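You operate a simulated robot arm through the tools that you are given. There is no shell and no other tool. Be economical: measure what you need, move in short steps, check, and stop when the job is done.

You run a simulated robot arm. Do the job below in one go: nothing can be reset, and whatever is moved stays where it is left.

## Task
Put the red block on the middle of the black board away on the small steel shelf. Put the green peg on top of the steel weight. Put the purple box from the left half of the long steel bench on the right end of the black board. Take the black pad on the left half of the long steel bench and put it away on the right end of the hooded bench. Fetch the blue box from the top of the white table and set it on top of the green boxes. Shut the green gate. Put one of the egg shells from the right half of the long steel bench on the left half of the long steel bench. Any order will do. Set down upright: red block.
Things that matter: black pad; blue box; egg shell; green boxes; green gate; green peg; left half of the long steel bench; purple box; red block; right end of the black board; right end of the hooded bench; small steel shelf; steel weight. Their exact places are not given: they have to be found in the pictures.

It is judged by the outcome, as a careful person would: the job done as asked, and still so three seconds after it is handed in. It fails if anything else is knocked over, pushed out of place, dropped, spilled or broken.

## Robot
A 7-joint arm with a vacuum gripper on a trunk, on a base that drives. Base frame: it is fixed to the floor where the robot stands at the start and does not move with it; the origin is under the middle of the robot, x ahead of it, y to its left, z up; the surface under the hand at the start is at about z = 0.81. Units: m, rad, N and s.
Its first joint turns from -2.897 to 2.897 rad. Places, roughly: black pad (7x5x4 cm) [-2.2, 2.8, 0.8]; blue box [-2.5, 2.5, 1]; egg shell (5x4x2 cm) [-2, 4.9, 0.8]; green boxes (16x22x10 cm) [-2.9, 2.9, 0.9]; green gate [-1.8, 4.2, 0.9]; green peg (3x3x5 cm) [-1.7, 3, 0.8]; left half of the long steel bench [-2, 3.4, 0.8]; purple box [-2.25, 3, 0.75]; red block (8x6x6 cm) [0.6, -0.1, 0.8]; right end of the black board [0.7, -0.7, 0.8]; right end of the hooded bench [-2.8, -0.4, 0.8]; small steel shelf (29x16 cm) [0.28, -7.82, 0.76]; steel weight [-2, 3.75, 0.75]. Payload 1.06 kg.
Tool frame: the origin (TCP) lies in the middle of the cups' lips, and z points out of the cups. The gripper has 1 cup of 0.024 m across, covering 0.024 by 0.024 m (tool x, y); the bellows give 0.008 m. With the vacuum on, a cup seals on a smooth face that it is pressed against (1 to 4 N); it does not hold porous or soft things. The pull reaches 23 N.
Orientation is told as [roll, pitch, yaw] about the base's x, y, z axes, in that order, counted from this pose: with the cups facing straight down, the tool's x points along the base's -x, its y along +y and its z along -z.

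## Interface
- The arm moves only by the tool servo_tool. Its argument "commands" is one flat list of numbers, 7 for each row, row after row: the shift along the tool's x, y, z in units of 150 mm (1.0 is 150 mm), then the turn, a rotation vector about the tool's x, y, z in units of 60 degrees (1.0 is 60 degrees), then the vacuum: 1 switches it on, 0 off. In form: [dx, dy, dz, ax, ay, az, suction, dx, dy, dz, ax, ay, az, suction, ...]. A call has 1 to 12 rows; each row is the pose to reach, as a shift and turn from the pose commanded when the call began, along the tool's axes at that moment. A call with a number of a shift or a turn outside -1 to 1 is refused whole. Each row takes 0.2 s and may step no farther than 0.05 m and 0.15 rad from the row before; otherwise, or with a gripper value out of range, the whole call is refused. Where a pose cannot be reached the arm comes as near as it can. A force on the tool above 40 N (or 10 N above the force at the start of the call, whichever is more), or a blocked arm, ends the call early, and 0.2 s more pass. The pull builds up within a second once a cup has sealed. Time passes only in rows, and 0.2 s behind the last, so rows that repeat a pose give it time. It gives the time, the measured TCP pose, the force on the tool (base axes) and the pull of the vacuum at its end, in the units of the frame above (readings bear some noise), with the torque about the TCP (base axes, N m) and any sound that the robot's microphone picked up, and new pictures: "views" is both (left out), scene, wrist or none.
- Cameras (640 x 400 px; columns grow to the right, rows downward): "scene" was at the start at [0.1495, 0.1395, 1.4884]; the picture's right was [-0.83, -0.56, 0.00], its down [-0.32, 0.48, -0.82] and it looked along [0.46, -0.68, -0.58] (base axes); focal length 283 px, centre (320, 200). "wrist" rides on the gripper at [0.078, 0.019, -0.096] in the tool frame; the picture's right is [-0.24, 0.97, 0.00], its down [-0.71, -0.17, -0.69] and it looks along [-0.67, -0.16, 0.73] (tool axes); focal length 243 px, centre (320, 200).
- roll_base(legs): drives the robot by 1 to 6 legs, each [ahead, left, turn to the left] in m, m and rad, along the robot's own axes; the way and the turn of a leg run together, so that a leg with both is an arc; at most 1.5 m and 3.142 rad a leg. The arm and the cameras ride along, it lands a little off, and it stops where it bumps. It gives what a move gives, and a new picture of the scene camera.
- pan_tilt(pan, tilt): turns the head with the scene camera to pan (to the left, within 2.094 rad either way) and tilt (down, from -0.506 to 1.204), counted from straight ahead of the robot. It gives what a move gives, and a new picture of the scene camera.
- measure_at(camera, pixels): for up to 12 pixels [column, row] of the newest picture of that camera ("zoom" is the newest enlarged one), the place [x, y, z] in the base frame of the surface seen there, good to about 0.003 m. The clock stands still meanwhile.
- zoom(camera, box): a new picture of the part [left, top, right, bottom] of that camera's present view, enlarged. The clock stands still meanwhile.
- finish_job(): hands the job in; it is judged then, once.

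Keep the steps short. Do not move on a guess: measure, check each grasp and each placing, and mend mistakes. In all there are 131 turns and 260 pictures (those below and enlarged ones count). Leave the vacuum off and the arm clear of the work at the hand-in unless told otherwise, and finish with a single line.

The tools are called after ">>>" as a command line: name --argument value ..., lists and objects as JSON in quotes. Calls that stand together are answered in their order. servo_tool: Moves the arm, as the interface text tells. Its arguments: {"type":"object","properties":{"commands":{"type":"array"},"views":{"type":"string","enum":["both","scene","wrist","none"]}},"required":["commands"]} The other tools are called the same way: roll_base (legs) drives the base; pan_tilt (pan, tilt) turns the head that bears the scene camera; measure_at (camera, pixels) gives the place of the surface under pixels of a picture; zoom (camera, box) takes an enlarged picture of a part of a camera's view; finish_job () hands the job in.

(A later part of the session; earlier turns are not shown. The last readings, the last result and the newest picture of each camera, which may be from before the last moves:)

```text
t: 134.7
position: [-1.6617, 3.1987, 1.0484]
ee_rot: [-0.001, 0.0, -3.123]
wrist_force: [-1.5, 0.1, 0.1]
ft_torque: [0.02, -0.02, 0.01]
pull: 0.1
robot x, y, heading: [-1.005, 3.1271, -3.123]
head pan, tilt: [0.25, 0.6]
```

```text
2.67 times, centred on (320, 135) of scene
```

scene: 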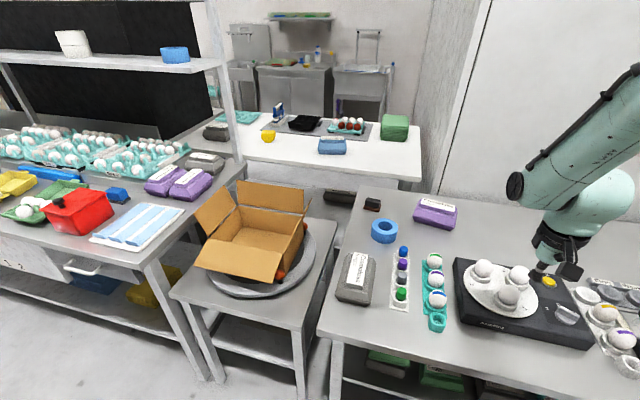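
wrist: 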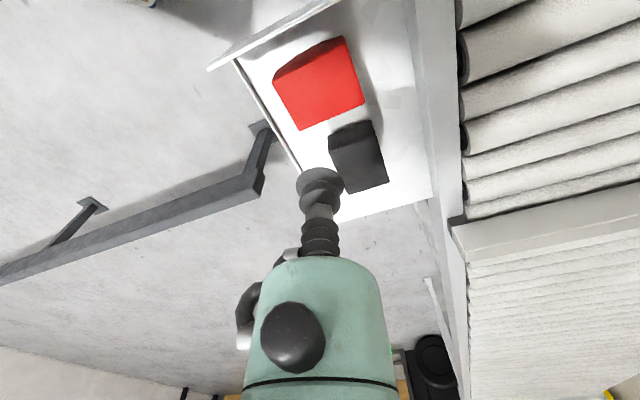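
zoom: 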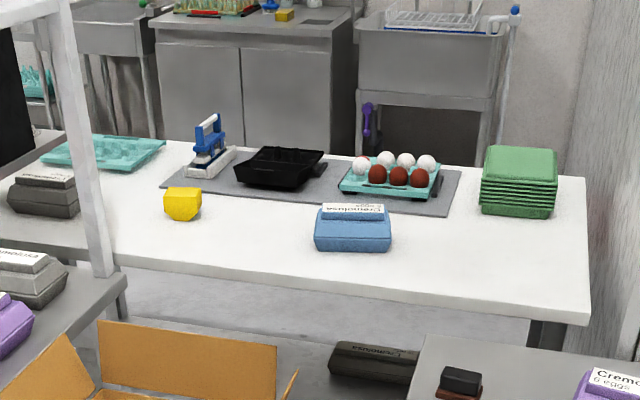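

White table with blue box (-2.52,2.59) and green boxes (-2.85,2.9) is only reachable from the aisle behind; that comes last. First the green peg: I zoom on the bench's near part.

>>> zoom --camera "scene" --box '[330, 180, 490, 340]'

>>> zoom --camera "scene" --box '[350, 180, 480, 260]'

>>> pan_tilt --pan -0.75 --tilt 0.45

```text
2.50 times, centred on (410, 260) of scene
```

zoom: 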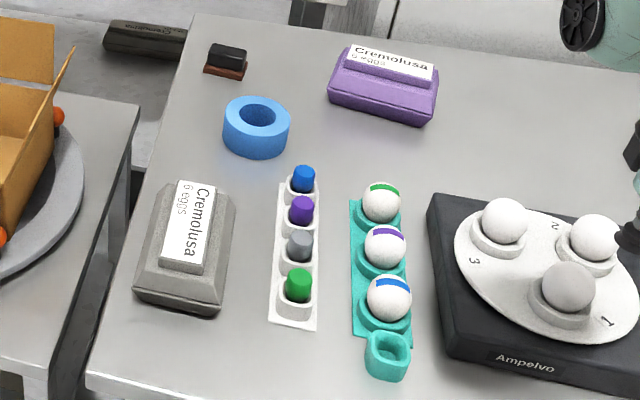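

```text
4.92 times, centred on (415, 220) of scene
```

zoom: 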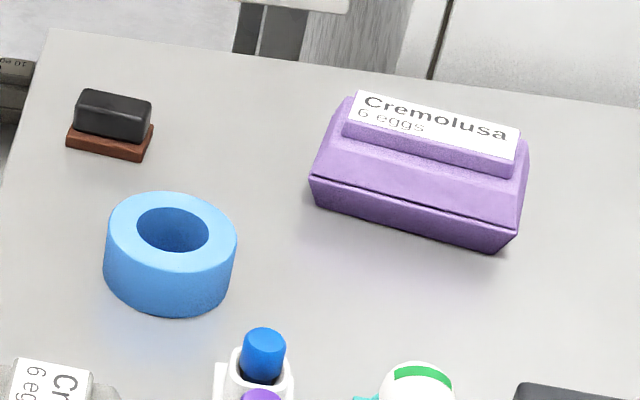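

```text
t: 136.0
position: [-1.6618, 3.1994, 1.0485]
ee_rot: [-0.001, -0.001, -3.124]
wrist_force: [0.1, 0.3, 0.0]
ft_torque: [0.0, 0.0, 0.0]
pull: 0.1
robot x, y, heading: [-1.0085, 3.1249, -3.126]
head pan, tilt: [-0.75, 0.45]
```

scene: 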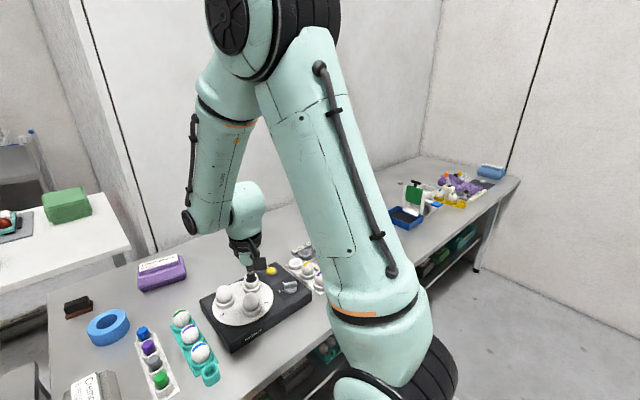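

The peg stands in the white rack near (-1.71,2.975). I bring the tool above it at z≈0.98.

>>> servo_tool --commands '[-0.1, 0.25, 0, 0, 0, 0, 0, -0.2, 0.5, 0, 0, 0, 0, 0, -0.3, 0.75, 0, 0, 0, 0, 0, -0.37, 1, 0, 0, 0, 0, 0]' --views "none"

>>> servo_tool --commands '[0, 0.25, 0.1, 0, 0, 0, 0, 0, 0.5, 0.2, 0, 0, 0, 0, 0, 0.5, 0.4, 0, 0, 0, 0]' --views "wrist"

```text
t: 137.0
position: [-1.7153, 3.0494, 1.049]
ee_rot: [0.001, 0.001, -3.127]
wrist_force: [-0.1, 0.2, 0.5]
ft_torque: [-0.01, -0.03, 0.0]
pull: 0.0
robot x, y, heading: [-1.0062, 3.1222, -3.125]
head pan, tilt: [-0.75, 0.45]
```

```text
t: 137.8
position: [-1.7117, 2.9771, 0.9907]
ee_rot: [0.0, 0.0, -3.125]
wrist_force: [-0.5, -0.2, -0.1]
ft_torque: [0.0, -0.02, 0.0]
pull: 0.1
robot x, y, heading: [-1.0075, 3.1242, -3.129]
head pan, tilt: [-0.75, 0.45]
```

wrist: 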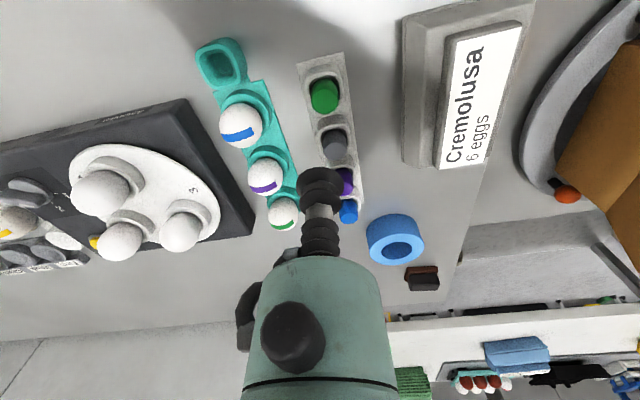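

Green peg at (323,95). I zoom to find its top centre.

>>> zoom --camera "wrist" --box '[282, 60, 362, 120]'

```text
6.67 times, centred on (322, 90) of wrist
```

zoom: 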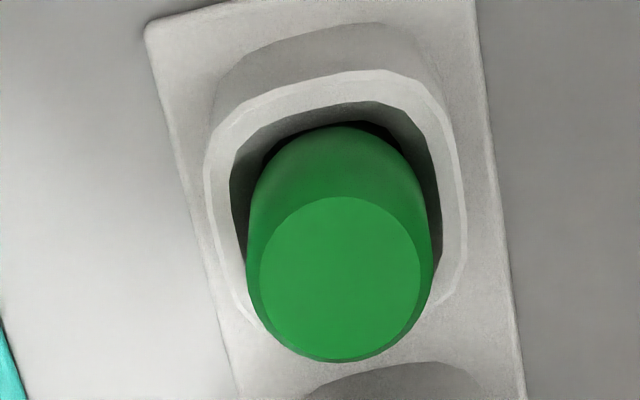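

>>> measure_at --camera "zoom" --pixels '[[340, 278], [270, 278], [410, 278], [340, 210], [340, 350], [340, 265]]'

```text
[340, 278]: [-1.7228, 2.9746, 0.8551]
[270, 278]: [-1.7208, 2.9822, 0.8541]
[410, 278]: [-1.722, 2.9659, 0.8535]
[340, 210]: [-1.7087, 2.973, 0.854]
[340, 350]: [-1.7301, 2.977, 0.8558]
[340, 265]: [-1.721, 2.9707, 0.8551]
```

Peg top centre (-1.7225,2.9745,0.855). I centre and descend with vacuum on, pressing lightly.

>>> servo_tool --commands '[-0.073, 0.017, 0.25, 0, 0, 0, 1, -0.073, 0.017, 0.5, 0, 0, 0, 1, -0.073, 0.017, 0.75, 0, 0, 0, 1, -0.073, 0.017, 0.87, 0, 0, 0, 1, -0.073, 0.017, 0.905, 0, 0, 0, 1, -0.073, 0.017, 0.925, 0, 0, 0, 1, -0.073, 0.017, 0.925, 0, 0, 0, 1, -0.073, 0.017, 0.925, 0, 0, 0, 1, -0.073, 0.017, 0.925, 0, 0, 0, 1]' --views "none"

```text
t: 139.8
position: [-1.7223, 2.971, 0.8506]
ee_rot: [0.001, 0.0, -3.124]
wrist_force: [4.3, 0.8, 8.1]
ft_torque: [0.1, -0.01, -0.01]
pull: 22.8
robot x, y, heading: [-1.0075, 3.1265, -3.124]
head pan, tilt: [-0.75, 0.45]
```

Sealed (22.8 N). I lift the peg straight out.

>>> servo_tool --commands '[0, 0, -0.1, 0, 0, 0, 1, 0, 0, -0.3, 0, 0, 0, 1, 0, 0, -0.55, 0, 0, 0, 1, 0, 0, -0.8, 0, 0, 0, 1, 0, 0, -1, 0, 0, 0, 1]' --views "wrist"

```text
t: 141.0
position: [-1.7223, 2.9729, 0.998]
ee_rot: [0.0, 0.0, -3.123]
wrist_force: [-0.1, 0.3, -0.2]
ft_torque: [0.02, 0.01, -0.01]
pull: 23.4
robot x, y, heading: [-1.0064, 3.1237, -3.122]
head pan, tilt: [-0.75, 0.45]
```

wrist: 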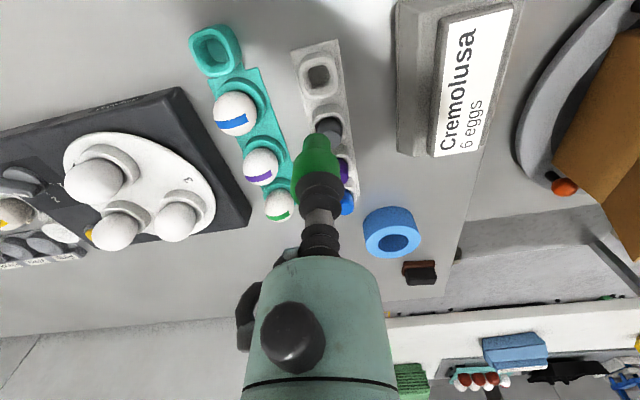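

Peg held. I raise it a bit more, then strafe right to the weight's area and look.

>>> servo_tool --commands '[0, 0, -0.2, 0, 0, 0, 1, 0, 0, -0.4, 0, 0, 0, 1]' --views "none"

>>> roll_base --legs '[[0.12, -0.5, 0]]'

>>> pan_tilt --pan 0.0 --tilt 0.75

```text
t: 141.6
position: [-1.7237, 2.9717, 1.0588]
ee_rot: [-0.001, 0.0, -3.125]
wrist_force: [-0.3, 0.8, 0.0]
ft_torque: [0.01, 0.02, 0.02]
pull: 22.9
robot x, y, heading: [-1.008, 3.1196, -3.128]
head pan, tilt: [-0.75, 0.45]
```

```text
t: 144.6
position: [-1.8561, 3.4567, 1.0579]
ee_rot: [-0.001, 0.0, -3.111]
wrist_force: [-0.1, -0.2, -0.2]
ft_torque: [-0.02, 0.01, -0.02]
pull: 23.0
robot x, y, heading: [-1.1409, 3.6194, -3.109]
head pan, tilt: [-0.75, 0.45]
```

scene: 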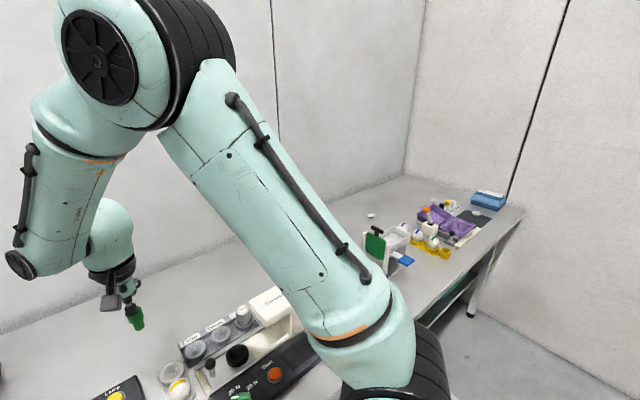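

```text
t: 145.7
position: [-1.856, 3.4557, 1.0574]
ee_rot: [-0.001, -0.002, -3.11]
wrist_force: [-0.4, -0.5, -1.0]
ft_torque: [0.01, 0.0, -0.03]
pull: 23.0
robot x, y, heading: [-1.1444, 3.62, -3.106]
head pan, tilt: [0.0, 0.75]
```

scene: 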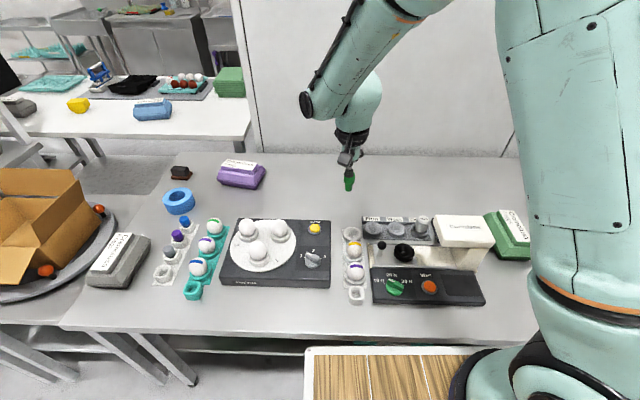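

I see grey things on a tray at (370–425,228). I zoom and measure for the steel weight near (-2,3.75).

>>> zoom --camera "scene" --box '[340, 200, 500, 310]'

>>> measure_at --camera "scene" --pixels '[[374, 228], [397, 227], [421, 222], [404, 250], [381, 245], [465, 222], [430, 236]]'

```text
3.64 times, centred on (420, 255) of scene
```

zoom: 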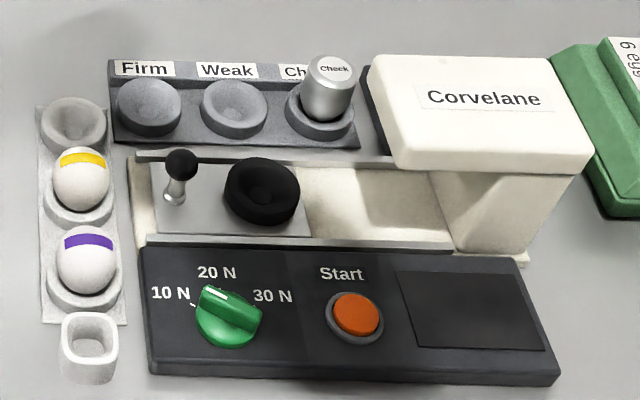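

```text
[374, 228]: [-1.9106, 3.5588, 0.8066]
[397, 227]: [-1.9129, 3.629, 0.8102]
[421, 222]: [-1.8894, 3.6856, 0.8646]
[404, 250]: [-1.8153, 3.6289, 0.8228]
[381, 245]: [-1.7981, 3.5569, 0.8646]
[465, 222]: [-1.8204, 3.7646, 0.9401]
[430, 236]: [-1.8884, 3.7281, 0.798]
```

The shiny "Check" cylinder at (-1.89,3.69,0.865) is the steel weight. I move the peg toward it, then view by wrist.

>>> servo_tool --commands '[-0.05, -0.25, 0, 0, 0, 0, 1, -0.09, -0.5, 0, 0, 0, 0, 1, -0.13, -0.75, 0, 0, 0, 0, 1, -0.17, -1, 0, 0, 0, 0, 1]' --views "both"

>>> zoom --camera "scene" --box '[360, 180, 480, 260]'

```text
t: 146.7
position: [-1.8866, 3.6061, 1.0585]
ee_rot: [0.001, -0.001, -3.108]
wrist_force: [0.1, 0.2, -1.0]
ft_torque: [0.04, -0.01, 0.03]
pull: 23.0
robot x, y, heading: [-1.1417, 3.6166, -3.107]
head pan, tilt: [0.0, 0.75]
```

scene: 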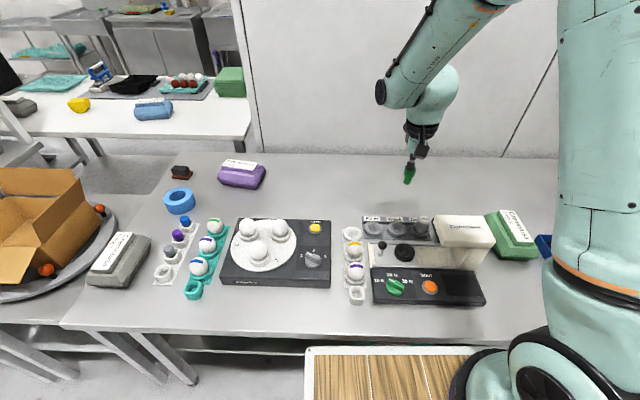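
wrist: 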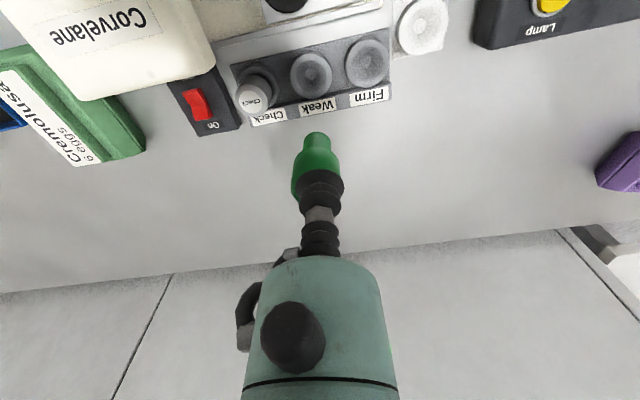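

```text
5.00 times, centred on (420, 220) of scene
```

zoom: 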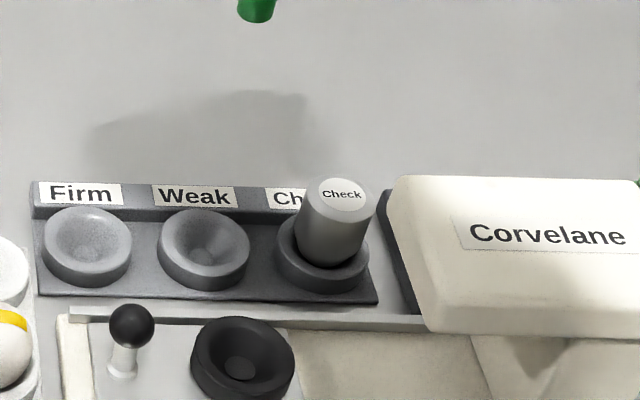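

I zoom the wrist view on the weight's top at (254,97).

>>> zoom --camera "wrist" --box '[214, 60, 294, 120]'

>>> measure_at --camera "zoom" --pixels '[[320, 300], [250, 300], [380, 290], [320, 350], [310, 240], [320, 150]]'

```text
6.67 times, centred on (254, 90) of wrist
```

zoom: 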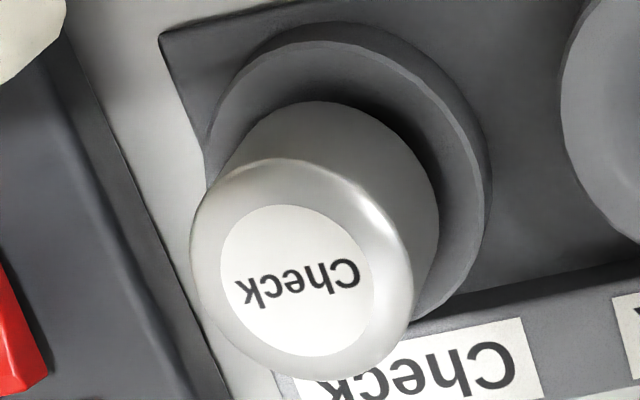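

```text
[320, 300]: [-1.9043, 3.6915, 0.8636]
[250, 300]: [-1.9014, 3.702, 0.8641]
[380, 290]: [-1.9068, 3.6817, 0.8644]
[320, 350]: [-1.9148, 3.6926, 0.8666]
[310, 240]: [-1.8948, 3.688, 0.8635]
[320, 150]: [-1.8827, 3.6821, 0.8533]
```

Weight top centre (-1.902,3.693,0.8645). I move over it and lower to just above, then check.

>>> servo_tool --commands '[-0.03, -0.2, 0, 0, 0, 0, 1, -0.06, -0.4, 0, 0, 0, 0, 1, -0.085, -0.578, 0, 0, 0, 0, 1, -0.085, -0.578, 0.25, 0, 0, 0, 1, -0.085, -0.578, 0.5, 0, 0, 0, 1, -0.085, -0.578, 0.75, 0, 0, 0, 1, -0.085, -0.578, 0.8, 0, 0, 0, 1]' --views "both"

>>> zoom --camera "scene" --box '[380, 170, 480, 250]'

>>> zoom --camera "wrist" --box '[260, 100, 380, 190]'

```text
t: 148.3
position: [-1.9033, 3.6935, 0.9389]
ee_rot: [-0.001, 0.0, -3.11]
wrist_force: [0.0, 0.2, 0.2]
ft_torque: [0.04, -0.02, -0.01]
pull: 23.0
robot x, y, heading: [-1.1408, 3.6204, -3.115]
head pan, tilt: [0.0, 0.75]
```

scene: 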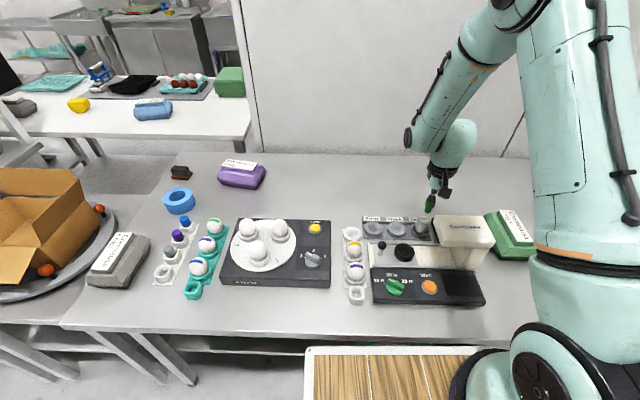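
wrist: 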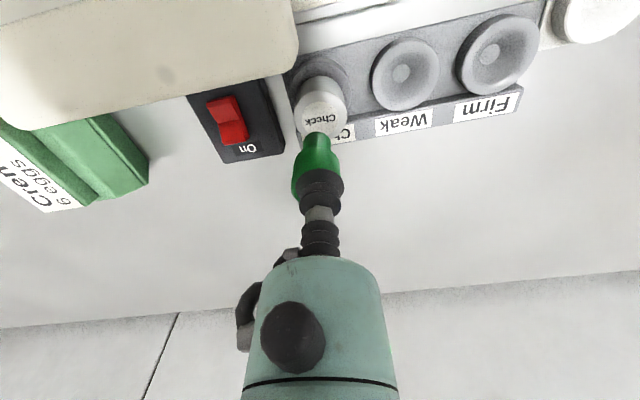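

```text
5.00 times, centred on (430, 210) of scene
```

zoom: 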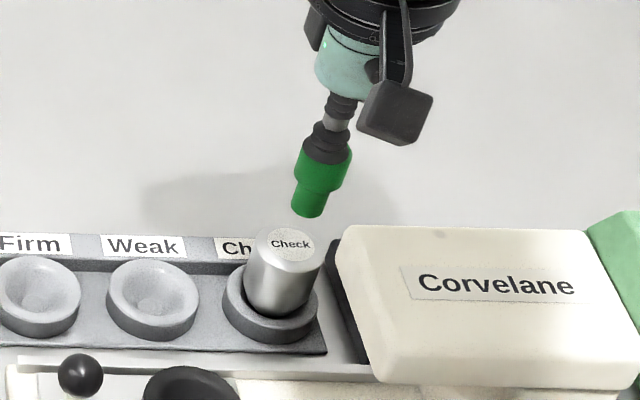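

```text
4.44 times, centred on (320, 145) of wrist
```

zoom: 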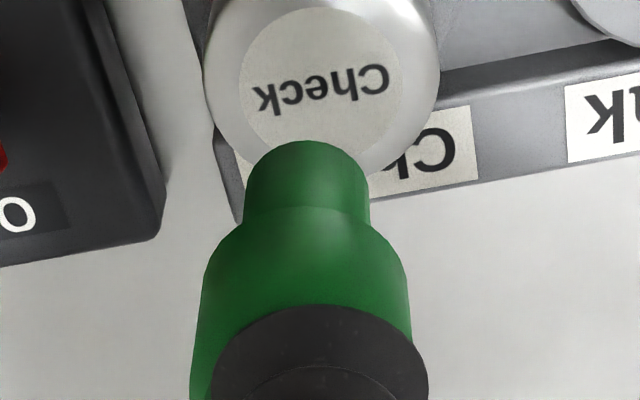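

Wrist view shows the peg sits ~2 mm to +y of the cup and ~2 mm short in x. I correct and measure again before lowering.

>>> servo_tool --commands '[0.013, 0.015, 0, 0, 0, 0, 1, 0.013, 0.015, 0.07, 0, 0, 0, 1]' --views "both"

>>> zoom --camera "scene" --box '[400, 180, 460, 240]'

>>> measure_at --camera "zoom" --pixels '[[320, 200], [300, 150], [340, 150], [260, 285], [320, 285], [300, 285], [320, 180]]'

```text
t: 148.9
position: [-1.8995, 3.6896, 0.9264]
ee_rot: [-0.001, -0.001, -3.111]
wrist_force: [-0.2, -0.3, -0.1]
ft_torque: [0.02, 0.04, 0.02]
pull: 22.8
robot x, y, heading: [-1.1393, 3.6219, -3.108]
head pan, tilt: [0.0, 0.75]
```

scene: 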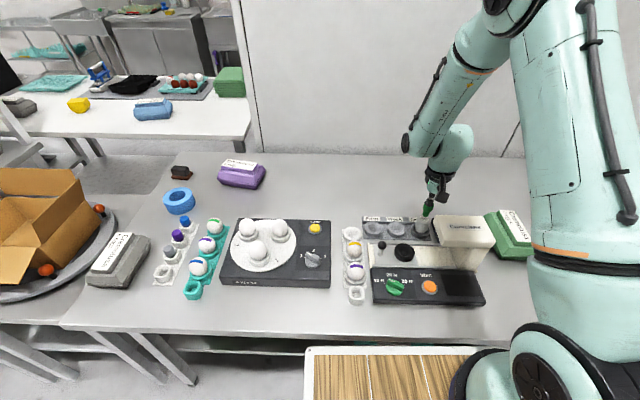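
wrist: 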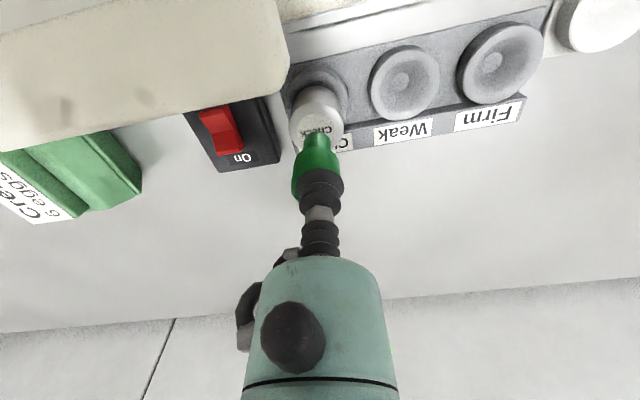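

```text
6.67 times, centred on (430, 210) of scene
```

zoom: 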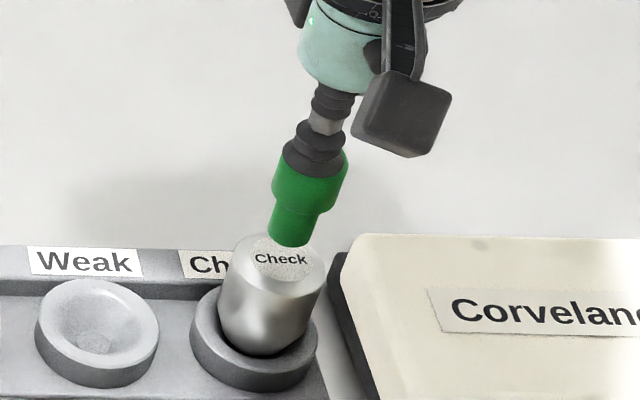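

```text
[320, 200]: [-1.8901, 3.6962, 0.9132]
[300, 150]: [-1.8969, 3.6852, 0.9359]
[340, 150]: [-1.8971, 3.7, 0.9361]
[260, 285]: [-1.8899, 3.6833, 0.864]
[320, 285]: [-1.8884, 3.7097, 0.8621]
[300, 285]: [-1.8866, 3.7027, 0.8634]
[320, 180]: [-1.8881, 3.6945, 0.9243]
```

Alignment agrees (peg y≈3.691, weight y≈3.692). I lower in small steps until contact.

>>> servo_tool --commands '[0, 0, 0.03, 0, 0, 0, 1, 0, 0, 0.05, 0, 0, 0, 1, 0, 0, 0.07, 0, 0, 0, 1]' --views "none"

```text
t: 149.7
position: [-1.899, 3.6879, 0.9177]
ee_rot: [-0.001, 0.001, -3.109]
wrist_force: [-0.1, -0.1, -0.1]
ft_torque: [-0.03, 0.0, -0.02]
pull: 23.1
robot x, y, heading: [-1.1393, 3.616, -3.109]
head pan, tilt: [0.0, 0.75]
```

>>> servo_tool --commands '[0, 0, 0.015, 0, 0, 0, 1, 0, 0, 0.03, 0, 0, 0, 1]' --views "none"

```text
t: 150.3
position: [-1.8995, 3.69, 0.912]
ee_rot: [-0.001, 0.0, -3.11]
wrist_force: [-0.7, 0.3, -0.5]
ft_torque: [0.01, 0.0, -0.02]
pull: 22.5
robot x, y, heading: [-1.1376, 3.62, -3.104]
head pan, tilt: [0.0, 0.75]
```

>>> servo_tool --commands '[0, 0, 0.015, 0, 0, 0, 1, 0, 0, 0.03, 0, 0, 0, 1]' --views "scene"

>>> zoom --camera "scene" --box '[400, 180, 460, 240]'

```text
t: 150.9
position: [-1.9003, 3.6896, 0.9089]
ee_rot: [0.0, -0.001, -3.109]
wrist_force: [-0.9, -0.9, 16.7]
ft_torque: [0.05, 0.05, 0.04]
pull: 23.1
robot x, y, heading: [-1.1385, 3.6184, -3.11]
head pan, tilt: [0.0, 0.75]
```

scene: 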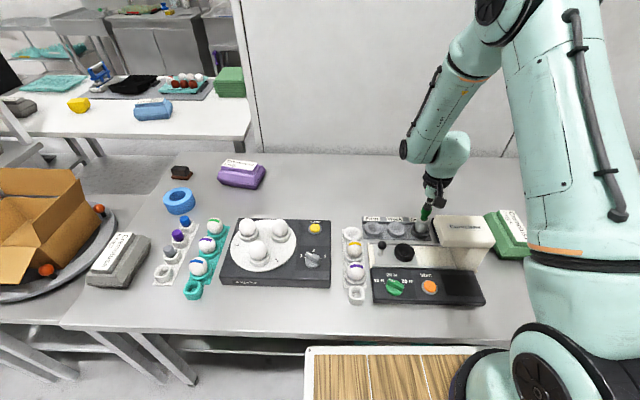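

```text
6.67 times, centred on (430, 210) of scene
```

zoom: 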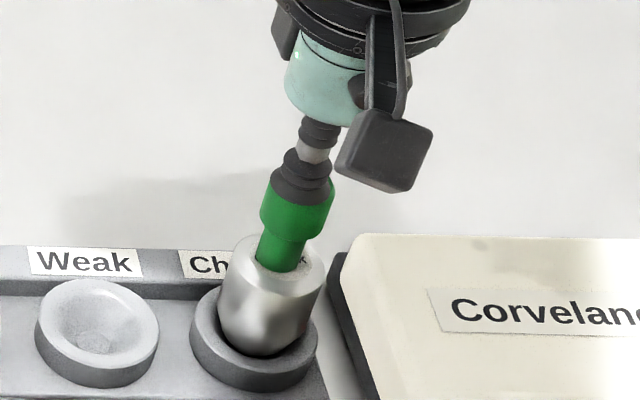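

Contact, peg centred on the weight. I ease up ~2 mm, release, wait, and rise slowly.

>>> servo_tool --commands '[0, 0, -0.012, 0, 0, 0, 1, 0, 0, -0.012, 0, 0, 0, 0, 0, 0, -0.012, 0, 0, 0, 0, 0, 0, -0.012, 0, 0, 0, 0, 0, 0, -0.012, 0, 0, 0, 0, 0, 0, -0.06, 0, 0, 0, 0, 0, 0, -0.15, 0, 0, 0, 0, 0, 0, -0.4, 0, 0, 0, 0, 0, 0, -0.7, 0, 0, 0, 0, 0, 0, -1, 0, 0, 0, 0]' --views "both"

>>> zoom --camera "scene" --box '[400, 180, 460, 240]'

```text
t: 153.1
position: [-1.9001, 3.6874, 1.0558]
ee_rot: [0.0, 0.001, -3.107]
wrist_force: [0.1, 0.1, -0.9]
ft_torque: [-0.01, -0.03, -0.01]
pull: 0.1
robot x, y, heading: [-1.1413, 3.6173, -3.11]
head pan, tilt: [0.0, 0.75]
```

scene: 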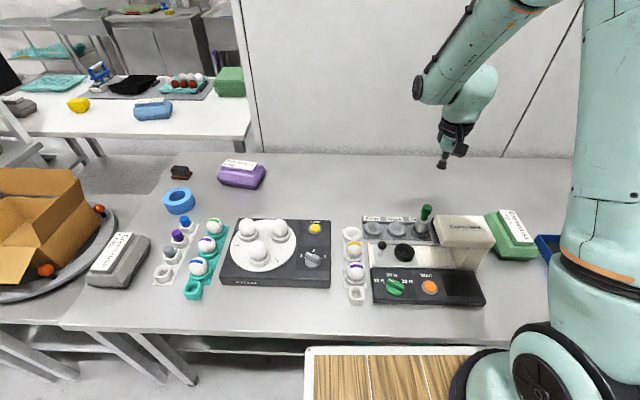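
wrist: 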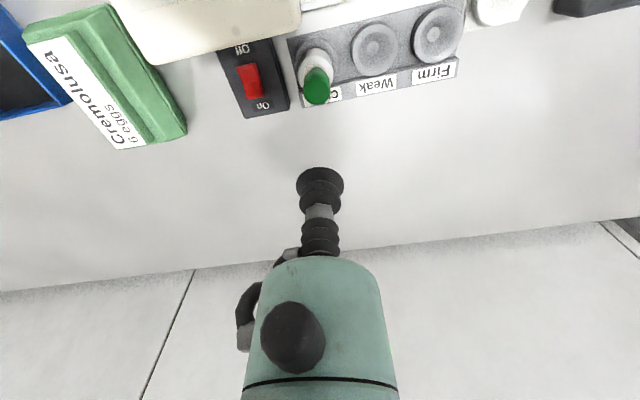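

```text
6.67 times, centred on (430, 210) of scene
```

zoom: 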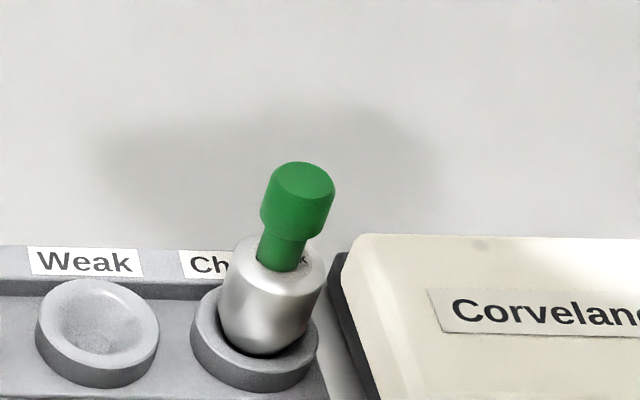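

The peg stands. Next the green gate: I raise the arm, strafe right and look.

>>> servo_tool --commands '[0.3, 0, -0.2, 0, 0, 0, 0, 0.6, 0, -0.4, 0, 0, 0, 0, 0.9, 0, -0.6, 0, 0, 0, 0]' --views "none"

>>> roll_base --legs '[[0, -0.6, -0.03]]'

>>> pan_tilt --pan 0.0 --tilt 0.75

```text
refused: row 1 steps farther than a row can; nothing moved
```

```text
t: 156.4
position: [-1.9074, 4.3051, 1.0552]
ee_rot: [0.0, -0.001, -3.138]
wrist_force: [0.0, -0.9, -0.5]
ft_torque: [0.0, 0.0, 0.0]
pull: 0.0
robot x, y, heading: [-1.1553, 4.2147, -3.142]
head pan, tilt: [0.0, 0.75]
```

scene: 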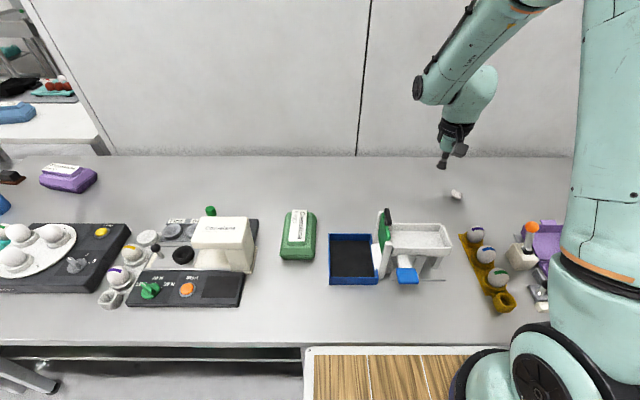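

```text
t: 157.0
position: [-1.9092, 4.3064, 1.0561]
ee_rot: [-0.001, -0.001, -3.136]
wrist_force: [-0.1, 0.3, -0.3]
ft_torque: [0.0, 0.02, 0.01]
pull: 0.0
robot x, y, heading: [-1.1521, 4.218, -3.138]
head pan, tilt: [0.0, 0.75]
```

scene: 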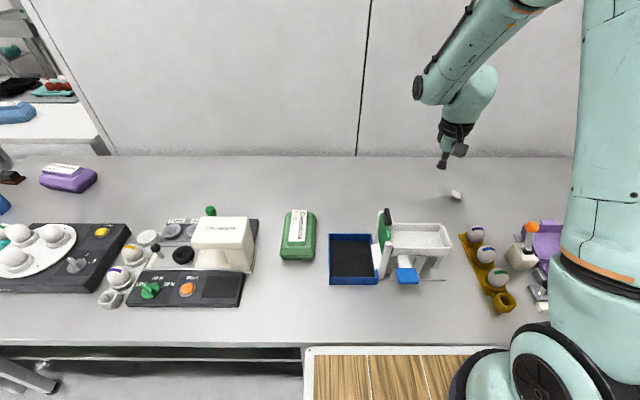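

The gate device is at (405,245). I zoom in.

>>> zoom --camera "scene" --box '[320, 195, 460, 295]'

>>> measure_at --camera "scene" --pixels '[[386, 214], [382, 226], [381, 245], [384, 235], [418, 240], [406, 275], [396, 230], [350, 255], [440, 230], [456, 195], [430, 280], [376, 262]]'

>>> zoom --camera "wrist" --box '[160, 0, 480, 200]'

```text
4.00 times, centred on (390, 245) of scene
```

zoom: 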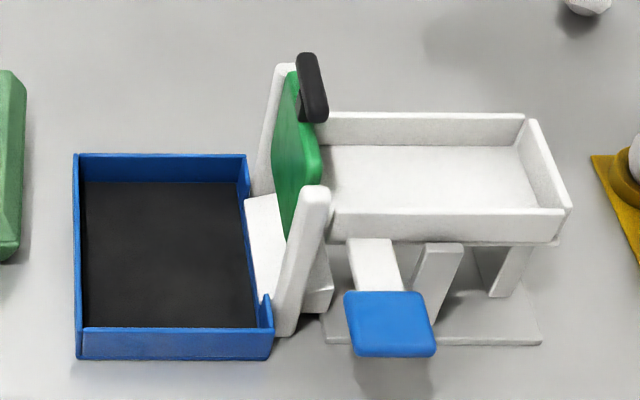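

```text
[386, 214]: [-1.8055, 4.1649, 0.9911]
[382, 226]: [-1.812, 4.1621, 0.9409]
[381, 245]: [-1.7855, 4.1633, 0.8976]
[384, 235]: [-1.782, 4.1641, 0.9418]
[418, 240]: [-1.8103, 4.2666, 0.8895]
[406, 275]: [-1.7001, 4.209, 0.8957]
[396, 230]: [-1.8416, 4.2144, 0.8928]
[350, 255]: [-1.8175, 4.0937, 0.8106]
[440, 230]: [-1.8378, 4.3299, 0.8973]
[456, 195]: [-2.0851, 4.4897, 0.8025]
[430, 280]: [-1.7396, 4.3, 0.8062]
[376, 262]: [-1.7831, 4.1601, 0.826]
```

```text
2.00 times, centred on (320, 100) of wrist
```

zoom: 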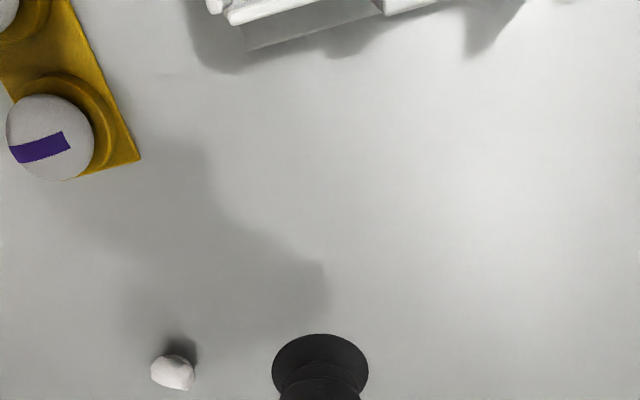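

The green plate slides between two posts at the chute's mouth; I need to see how it stands. I raise the arm and go around to view it with the wrist camera.

>>> servo_tool --commands '[0, 0, -0.3, 0, 0, 0, 0, 0, 0, -0.6, 0, 0, 0, 0, 0.2, 0.2, -0.65, 0, 0, 0, 0, 0.4, 0.4, -0.65, 0, 0, 0, 0, 0.6, 0.6, -0.65, 0, 0, 0, 0, 0.8, 0.8, -0.65, 0, 0, 0, 0, 1, 1, -0.65, 0, 0, 0, 0]' --views "none"

>>> servo_tool --commands '[0.2, 0.2, 0, 0, 0, 0, 0, 0.4, 0.4, 0, 0, 0, 0, 0, 0.6, 0.6, 0, 0, 0, 0, 0, 0.6, 0.7, 0.2, 0, 0, 0, 0, 0.6, 0.7, 0.4, 0, 0, 0, 0, 0.6, 0.7, 0.6, 0, 0, 0, 0]' --views "both"

```text
t: 158.6
position: [-1.7575, 4.1543, 1.1525]
ee_rot: [0.001, 0.001, -3.137]
wrist_force: [-0.2, -0.2, 0.1]
ft_torque: [-0.02, -0.02, 0.01]
pull: 0.0
robot x, y, heading: [-1.1513, 4.2206, -3.139]
head pan, tilt: [0.0, 0.75]
```

```text
t: 160.0
position: [-1.6661, 4.0478, 1.0614]
ee_rot: [0.001, 0.0, -3.138]
wrist_force: [0.6, 0.7, -0.3]
ft_torque: [0.02, 0.01, 0.0]
pull: 0.1
robot x, y, heading: [-1.1509, 4.2169, -3.138]
head pan, tilt: [0.0, 0.75]
```

scene: 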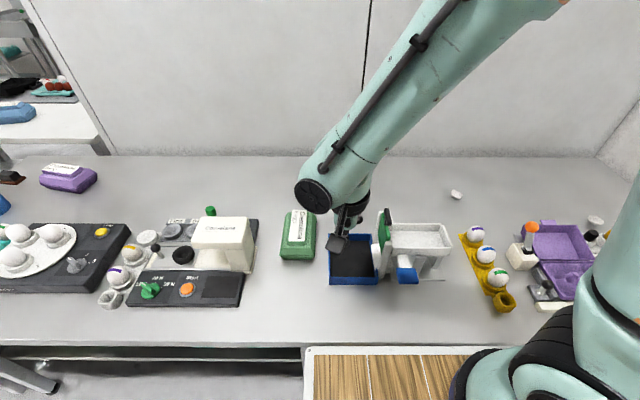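
wrist: 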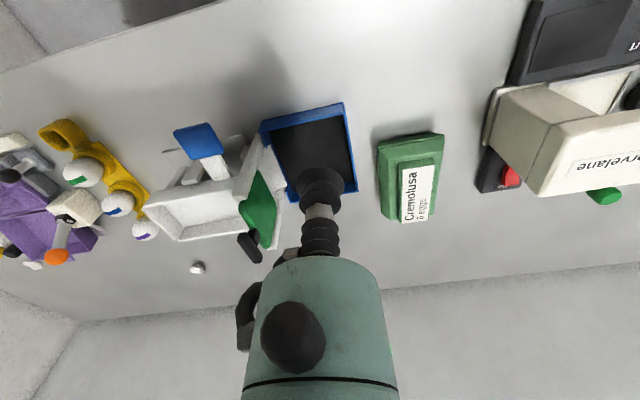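

I zoom on the gate in the wrist view (230,190).

>>> zoom --camera "wrist" --box '[130, 110, 310, 270]'

>>> measure_at --camera "zoom" --pixels '[[460, 300], [460, 340], [470, 240], [425, 340], [440, 360], [420, 170], [280, 70], [300, 140]]'

```text
2.50 times, centred on (220, 190) of wrist
```

zoom: 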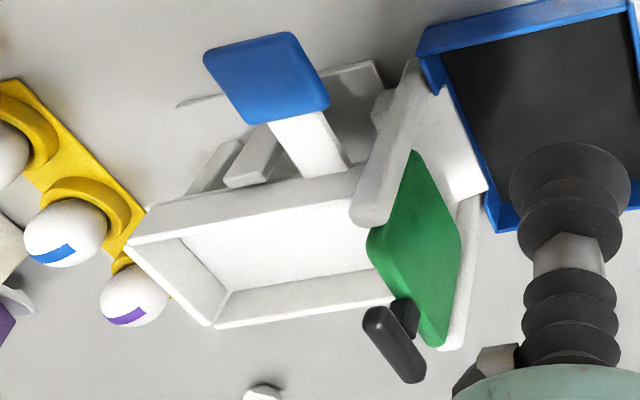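

```text
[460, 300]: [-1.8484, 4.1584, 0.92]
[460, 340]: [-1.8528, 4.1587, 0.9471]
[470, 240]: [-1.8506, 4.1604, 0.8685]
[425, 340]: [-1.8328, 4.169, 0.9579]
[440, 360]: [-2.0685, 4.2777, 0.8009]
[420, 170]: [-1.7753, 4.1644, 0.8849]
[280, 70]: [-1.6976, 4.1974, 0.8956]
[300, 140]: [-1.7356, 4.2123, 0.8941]
```

I take a tighter scene zoom and measure the ramp and the plate's lower edge.

>>> zoom --camera "scene" --box '[365, 200, 425, 285]'

>>> zoom --camera "wrist" --box '[215, 125, 285, 245]'

```text
4.71 times, centred on (395, 242) of scene
```

zoom: 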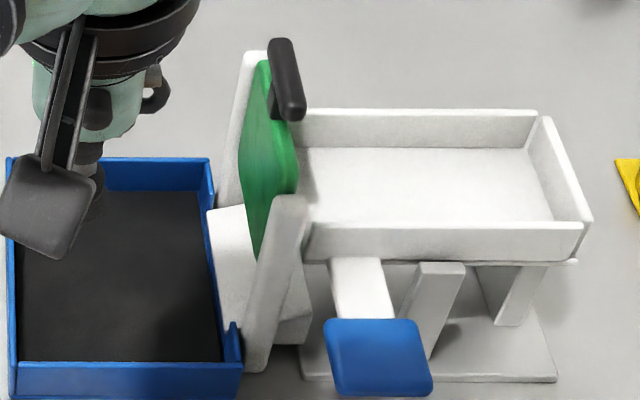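

```text
3.33 times, centred on (250, 185) of wrist
```

zoom: 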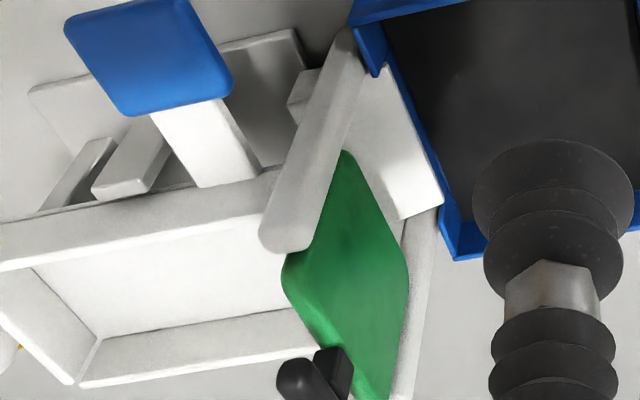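

>>> measure_at --camera "zoom" --pixels '[[350, 170], [375, 220], [400, 268], [295, 270], [330, 340], [395, 250], [385, 140], [410, 190], [355, 120], [405, 230], [412, 215], [280, 235]]'

```text
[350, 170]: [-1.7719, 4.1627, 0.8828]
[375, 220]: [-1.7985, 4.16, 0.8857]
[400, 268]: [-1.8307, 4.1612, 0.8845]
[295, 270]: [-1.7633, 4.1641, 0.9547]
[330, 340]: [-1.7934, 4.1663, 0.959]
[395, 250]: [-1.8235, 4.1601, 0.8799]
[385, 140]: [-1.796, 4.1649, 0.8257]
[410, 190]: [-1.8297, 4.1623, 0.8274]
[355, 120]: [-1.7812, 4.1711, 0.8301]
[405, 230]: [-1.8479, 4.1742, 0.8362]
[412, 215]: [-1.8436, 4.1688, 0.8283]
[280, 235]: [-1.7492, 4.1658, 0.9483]
```

The plate spans z 0.88–0.958 while the sill is at 0.828: the gate is raised about 5 cm and must be pushed down. I measure the black handle and plate top.

>>> zoom --camera "scene" --box '[370, 195, 410, 255]'

>>> measure_at --camera "zoom" --pixels '[[293, 100], [300, 140], [290, 85], [275, 130], [285, 170], [310, 160], [280, 200], [300, 220]]'

```text
6.67 times, centred on (390, 225) of scene
```

zoom: 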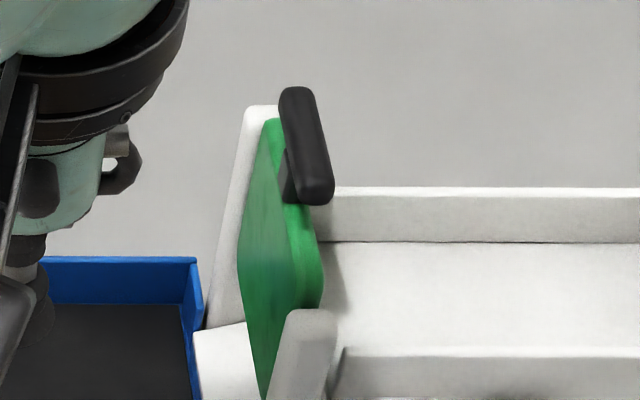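

```text
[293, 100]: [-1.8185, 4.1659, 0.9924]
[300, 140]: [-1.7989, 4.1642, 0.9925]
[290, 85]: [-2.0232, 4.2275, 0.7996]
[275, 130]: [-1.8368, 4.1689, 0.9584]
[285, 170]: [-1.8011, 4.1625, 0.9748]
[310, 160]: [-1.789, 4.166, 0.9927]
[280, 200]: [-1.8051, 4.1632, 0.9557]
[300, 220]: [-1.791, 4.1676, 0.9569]
```

Handle top centre (-1.80,4.166,0.9925). I move over it, then push straight down about 52 mm (vacuum off).

>>> servo_tool --commands '[-0.22, -0.2, 0, 0, 0, 0, 0, -0.44, -0.39, 0, 0, 0, 0, 0, -0.66, -0.59, 0, 0, 0, 0, 0, -0.893, -0.787, 0, 0, 0, 0, 0, -0.893, -0.787, 0.2, 0, 0, 0, 0, -0.893, -0.787, 0.4, 0, 0, 0, 0]' --views "scene"

>>> zoom --camera "scene" --box '[350, 160, 450, 260]'

```text
t: 161.4
position: [-1.8026, 4.1695, 1.0039]
ee_rot: [0.001, 0.0, -3.139]
wrist_force: [0.1, -0.4, 0.5]
ft_torque: [-0.03, 0.01, 0.01]
pull: 0.0
robot x, y, heading: [-1.1542, 4.2165, -3.14]
head pan, tilt: [0.0, 0.75]
```

scene: 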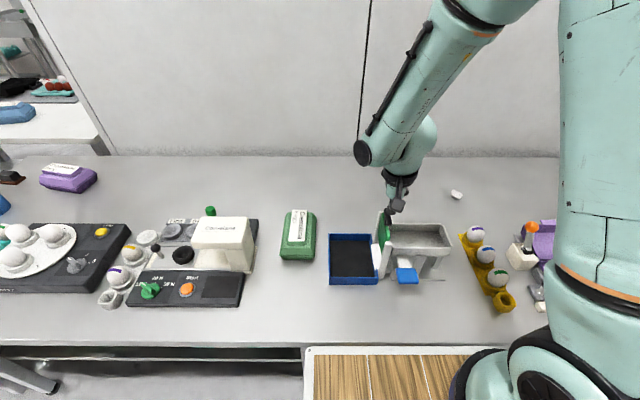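

```text
4.00 times, centred on (400, 210) of scene
```

zoom: 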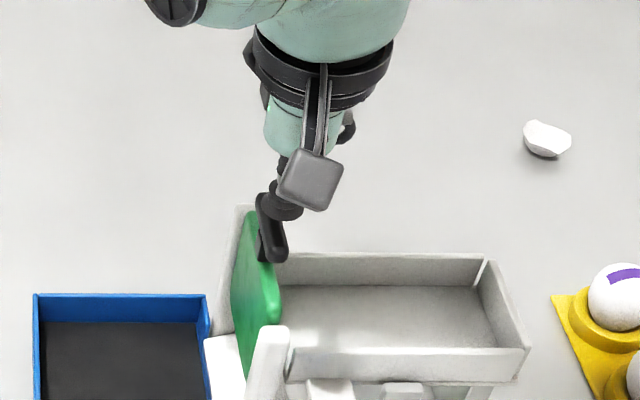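

Cup over the handle. I push down in small steps.

>>> servo_tool --commands '[0, 0, 0.08, 0, 0, 0, 0, 0, 0, 0.14, 0, 0, 0, 0, 0, 0, 0.2, 0, 0, 0, 0, 0, 0, 0.26, 0, 0, 0, 0, 0, 0, 0.32, 0, 0, 0, 0, 0, 0, 0.38, 0, 0, 0, 0, 0, 0, 0.42, 0, 0, 0, 0]' --views "scene"

>>> zoom --camera "scene" --box '[350, 160, 450, 260]'

```text
t: 162.9
position: [-1.8037, 4.1708, 0.9492]
ee_rot: [0.001, -0.006, -3.138]
wrist_force: [9.9, 4.3, 32.6]
ft_torque: [-0.1, 0.25, -0.01]
pull: 0.1
robot x, y, heading: [-1.1501, 4.2118, -3.14]
head pan, tilt: [0.0, 0.75]
stopped in row 7: the force on the tool passed its limit at 48 N (the readings are from after the stop); the commanded pose is now the measured one
```

scene: 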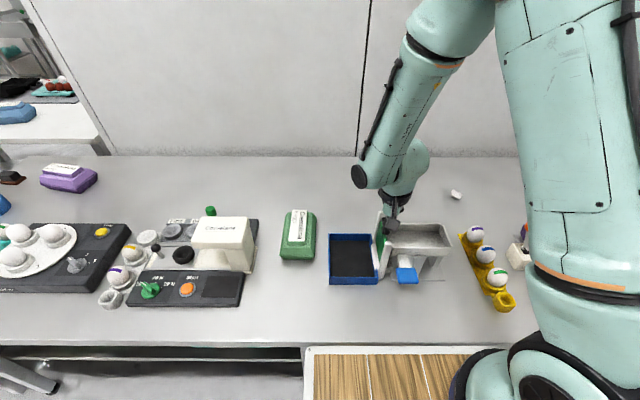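

```text
4.00 times, centred on (400, 210) of scene
```

zoom: 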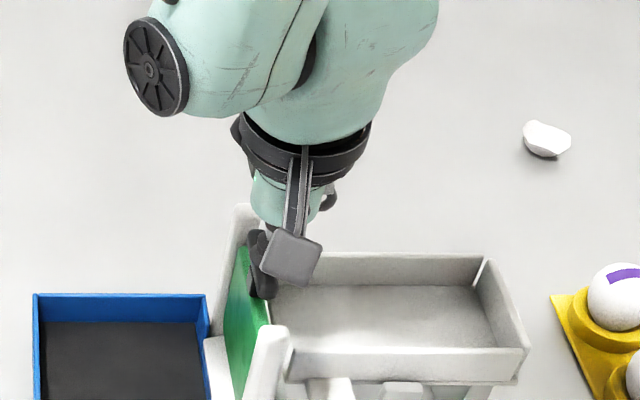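

The plate went down and met firm resistance at z≈0.949. I rise and check the plate.

>>> servo_tool --commands '[0, 0, -0.1, 0, 0, 0, 0, 0, 0, -0.35, 0, 0, 0, 0, 0, 0, -0.65, 0, 0, 0, 0, 0, 0, -1, 0, 0, 0, 0]' --views "both"

>>> zoom --camera "scene" --box '[370, 195, 410, 255]'

>>> measure_at --camera "zoom" --pixels '[[300, 160], [300, 180], [280, 210], [260, 250], [215, 340], [310, 190], [305, 320], [260, 380], [230, 380]]'

```text
refused: row 4 steps farther than a row can; nothing moved
```

```text
6.67 times, centred on (390, 225) of scene
```

zoom: 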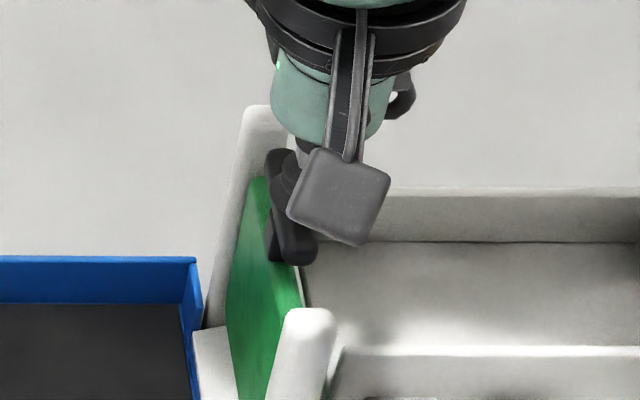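

```text
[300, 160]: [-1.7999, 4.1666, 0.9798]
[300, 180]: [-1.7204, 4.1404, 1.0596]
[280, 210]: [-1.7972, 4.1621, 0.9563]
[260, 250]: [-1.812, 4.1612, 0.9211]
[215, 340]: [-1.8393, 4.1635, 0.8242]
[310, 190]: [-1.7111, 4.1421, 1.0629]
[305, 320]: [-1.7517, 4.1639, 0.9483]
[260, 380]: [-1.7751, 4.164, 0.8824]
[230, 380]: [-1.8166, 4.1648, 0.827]
```

>>> servo_tool --commands '[0, 0, -0.1, 0, 0, 0, 0, 0, 0, -0.35, 0, 0, 0, 0, 0, 0, -0.65, 0, 0, 0, 0, 0, 0, -0.95, 0, 0, 0, 0]' --views "both"

>>> zoom --camera "scene" --box '[370, 195, 410, 255]'

>>> measure_at --camera "zoom" --pixels '[[290, 190], [295, 230], [270, 210], [260, 250], [280, 280], [240, 300], [245, 360], [230, 360], [260, 360]]'

```text
t: 163.9
position: [-1.8029, 4.1708, 1.0917]
ee_rot: [0.001, -0.003, -3.138]
wrist_force: [0.3, 0.2, 0.1]
ft_torque: [0.03, -0.02, 0.03]
pull: 0.1
robot x, y, heading: [-1.1506, 4.219, -3.136]
head pan, tilt: [0.0, 0.75]
```

scene: 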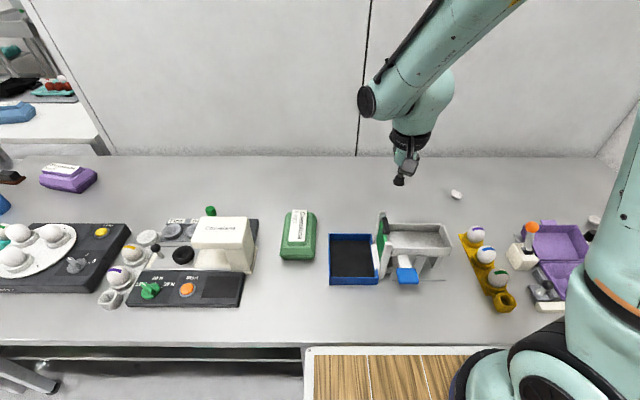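
wrist: 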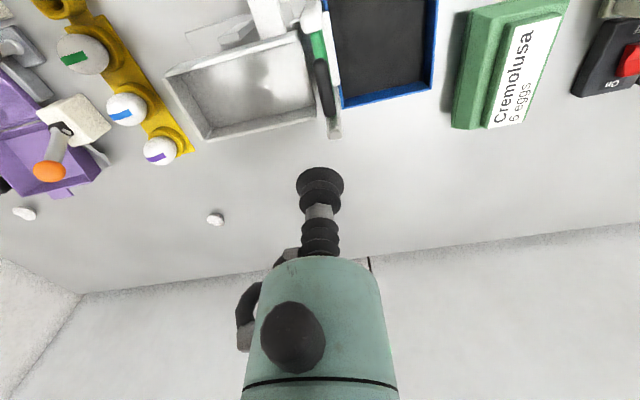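

```text
6.67 times, centred on (390, 225) of scene
```

zoom: 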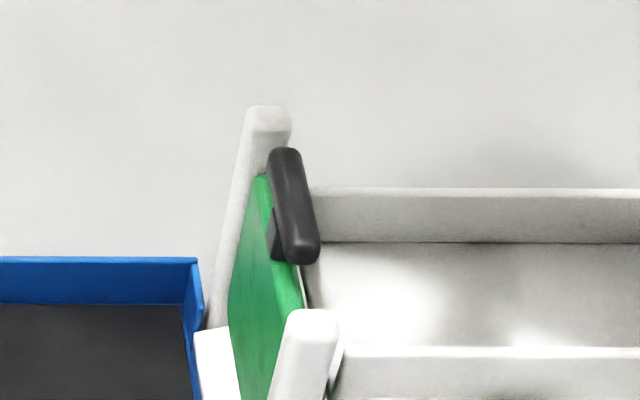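

```text
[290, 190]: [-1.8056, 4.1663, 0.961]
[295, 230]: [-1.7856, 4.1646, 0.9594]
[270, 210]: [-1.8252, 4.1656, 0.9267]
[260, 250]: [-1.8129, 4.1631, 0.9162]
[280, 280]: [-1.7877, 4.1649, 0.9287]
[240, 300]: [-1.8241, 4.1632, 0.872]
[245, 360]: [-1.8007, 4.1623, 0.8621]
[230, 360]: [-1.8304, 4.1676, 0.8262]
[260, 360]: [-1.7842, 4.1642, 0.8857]
```

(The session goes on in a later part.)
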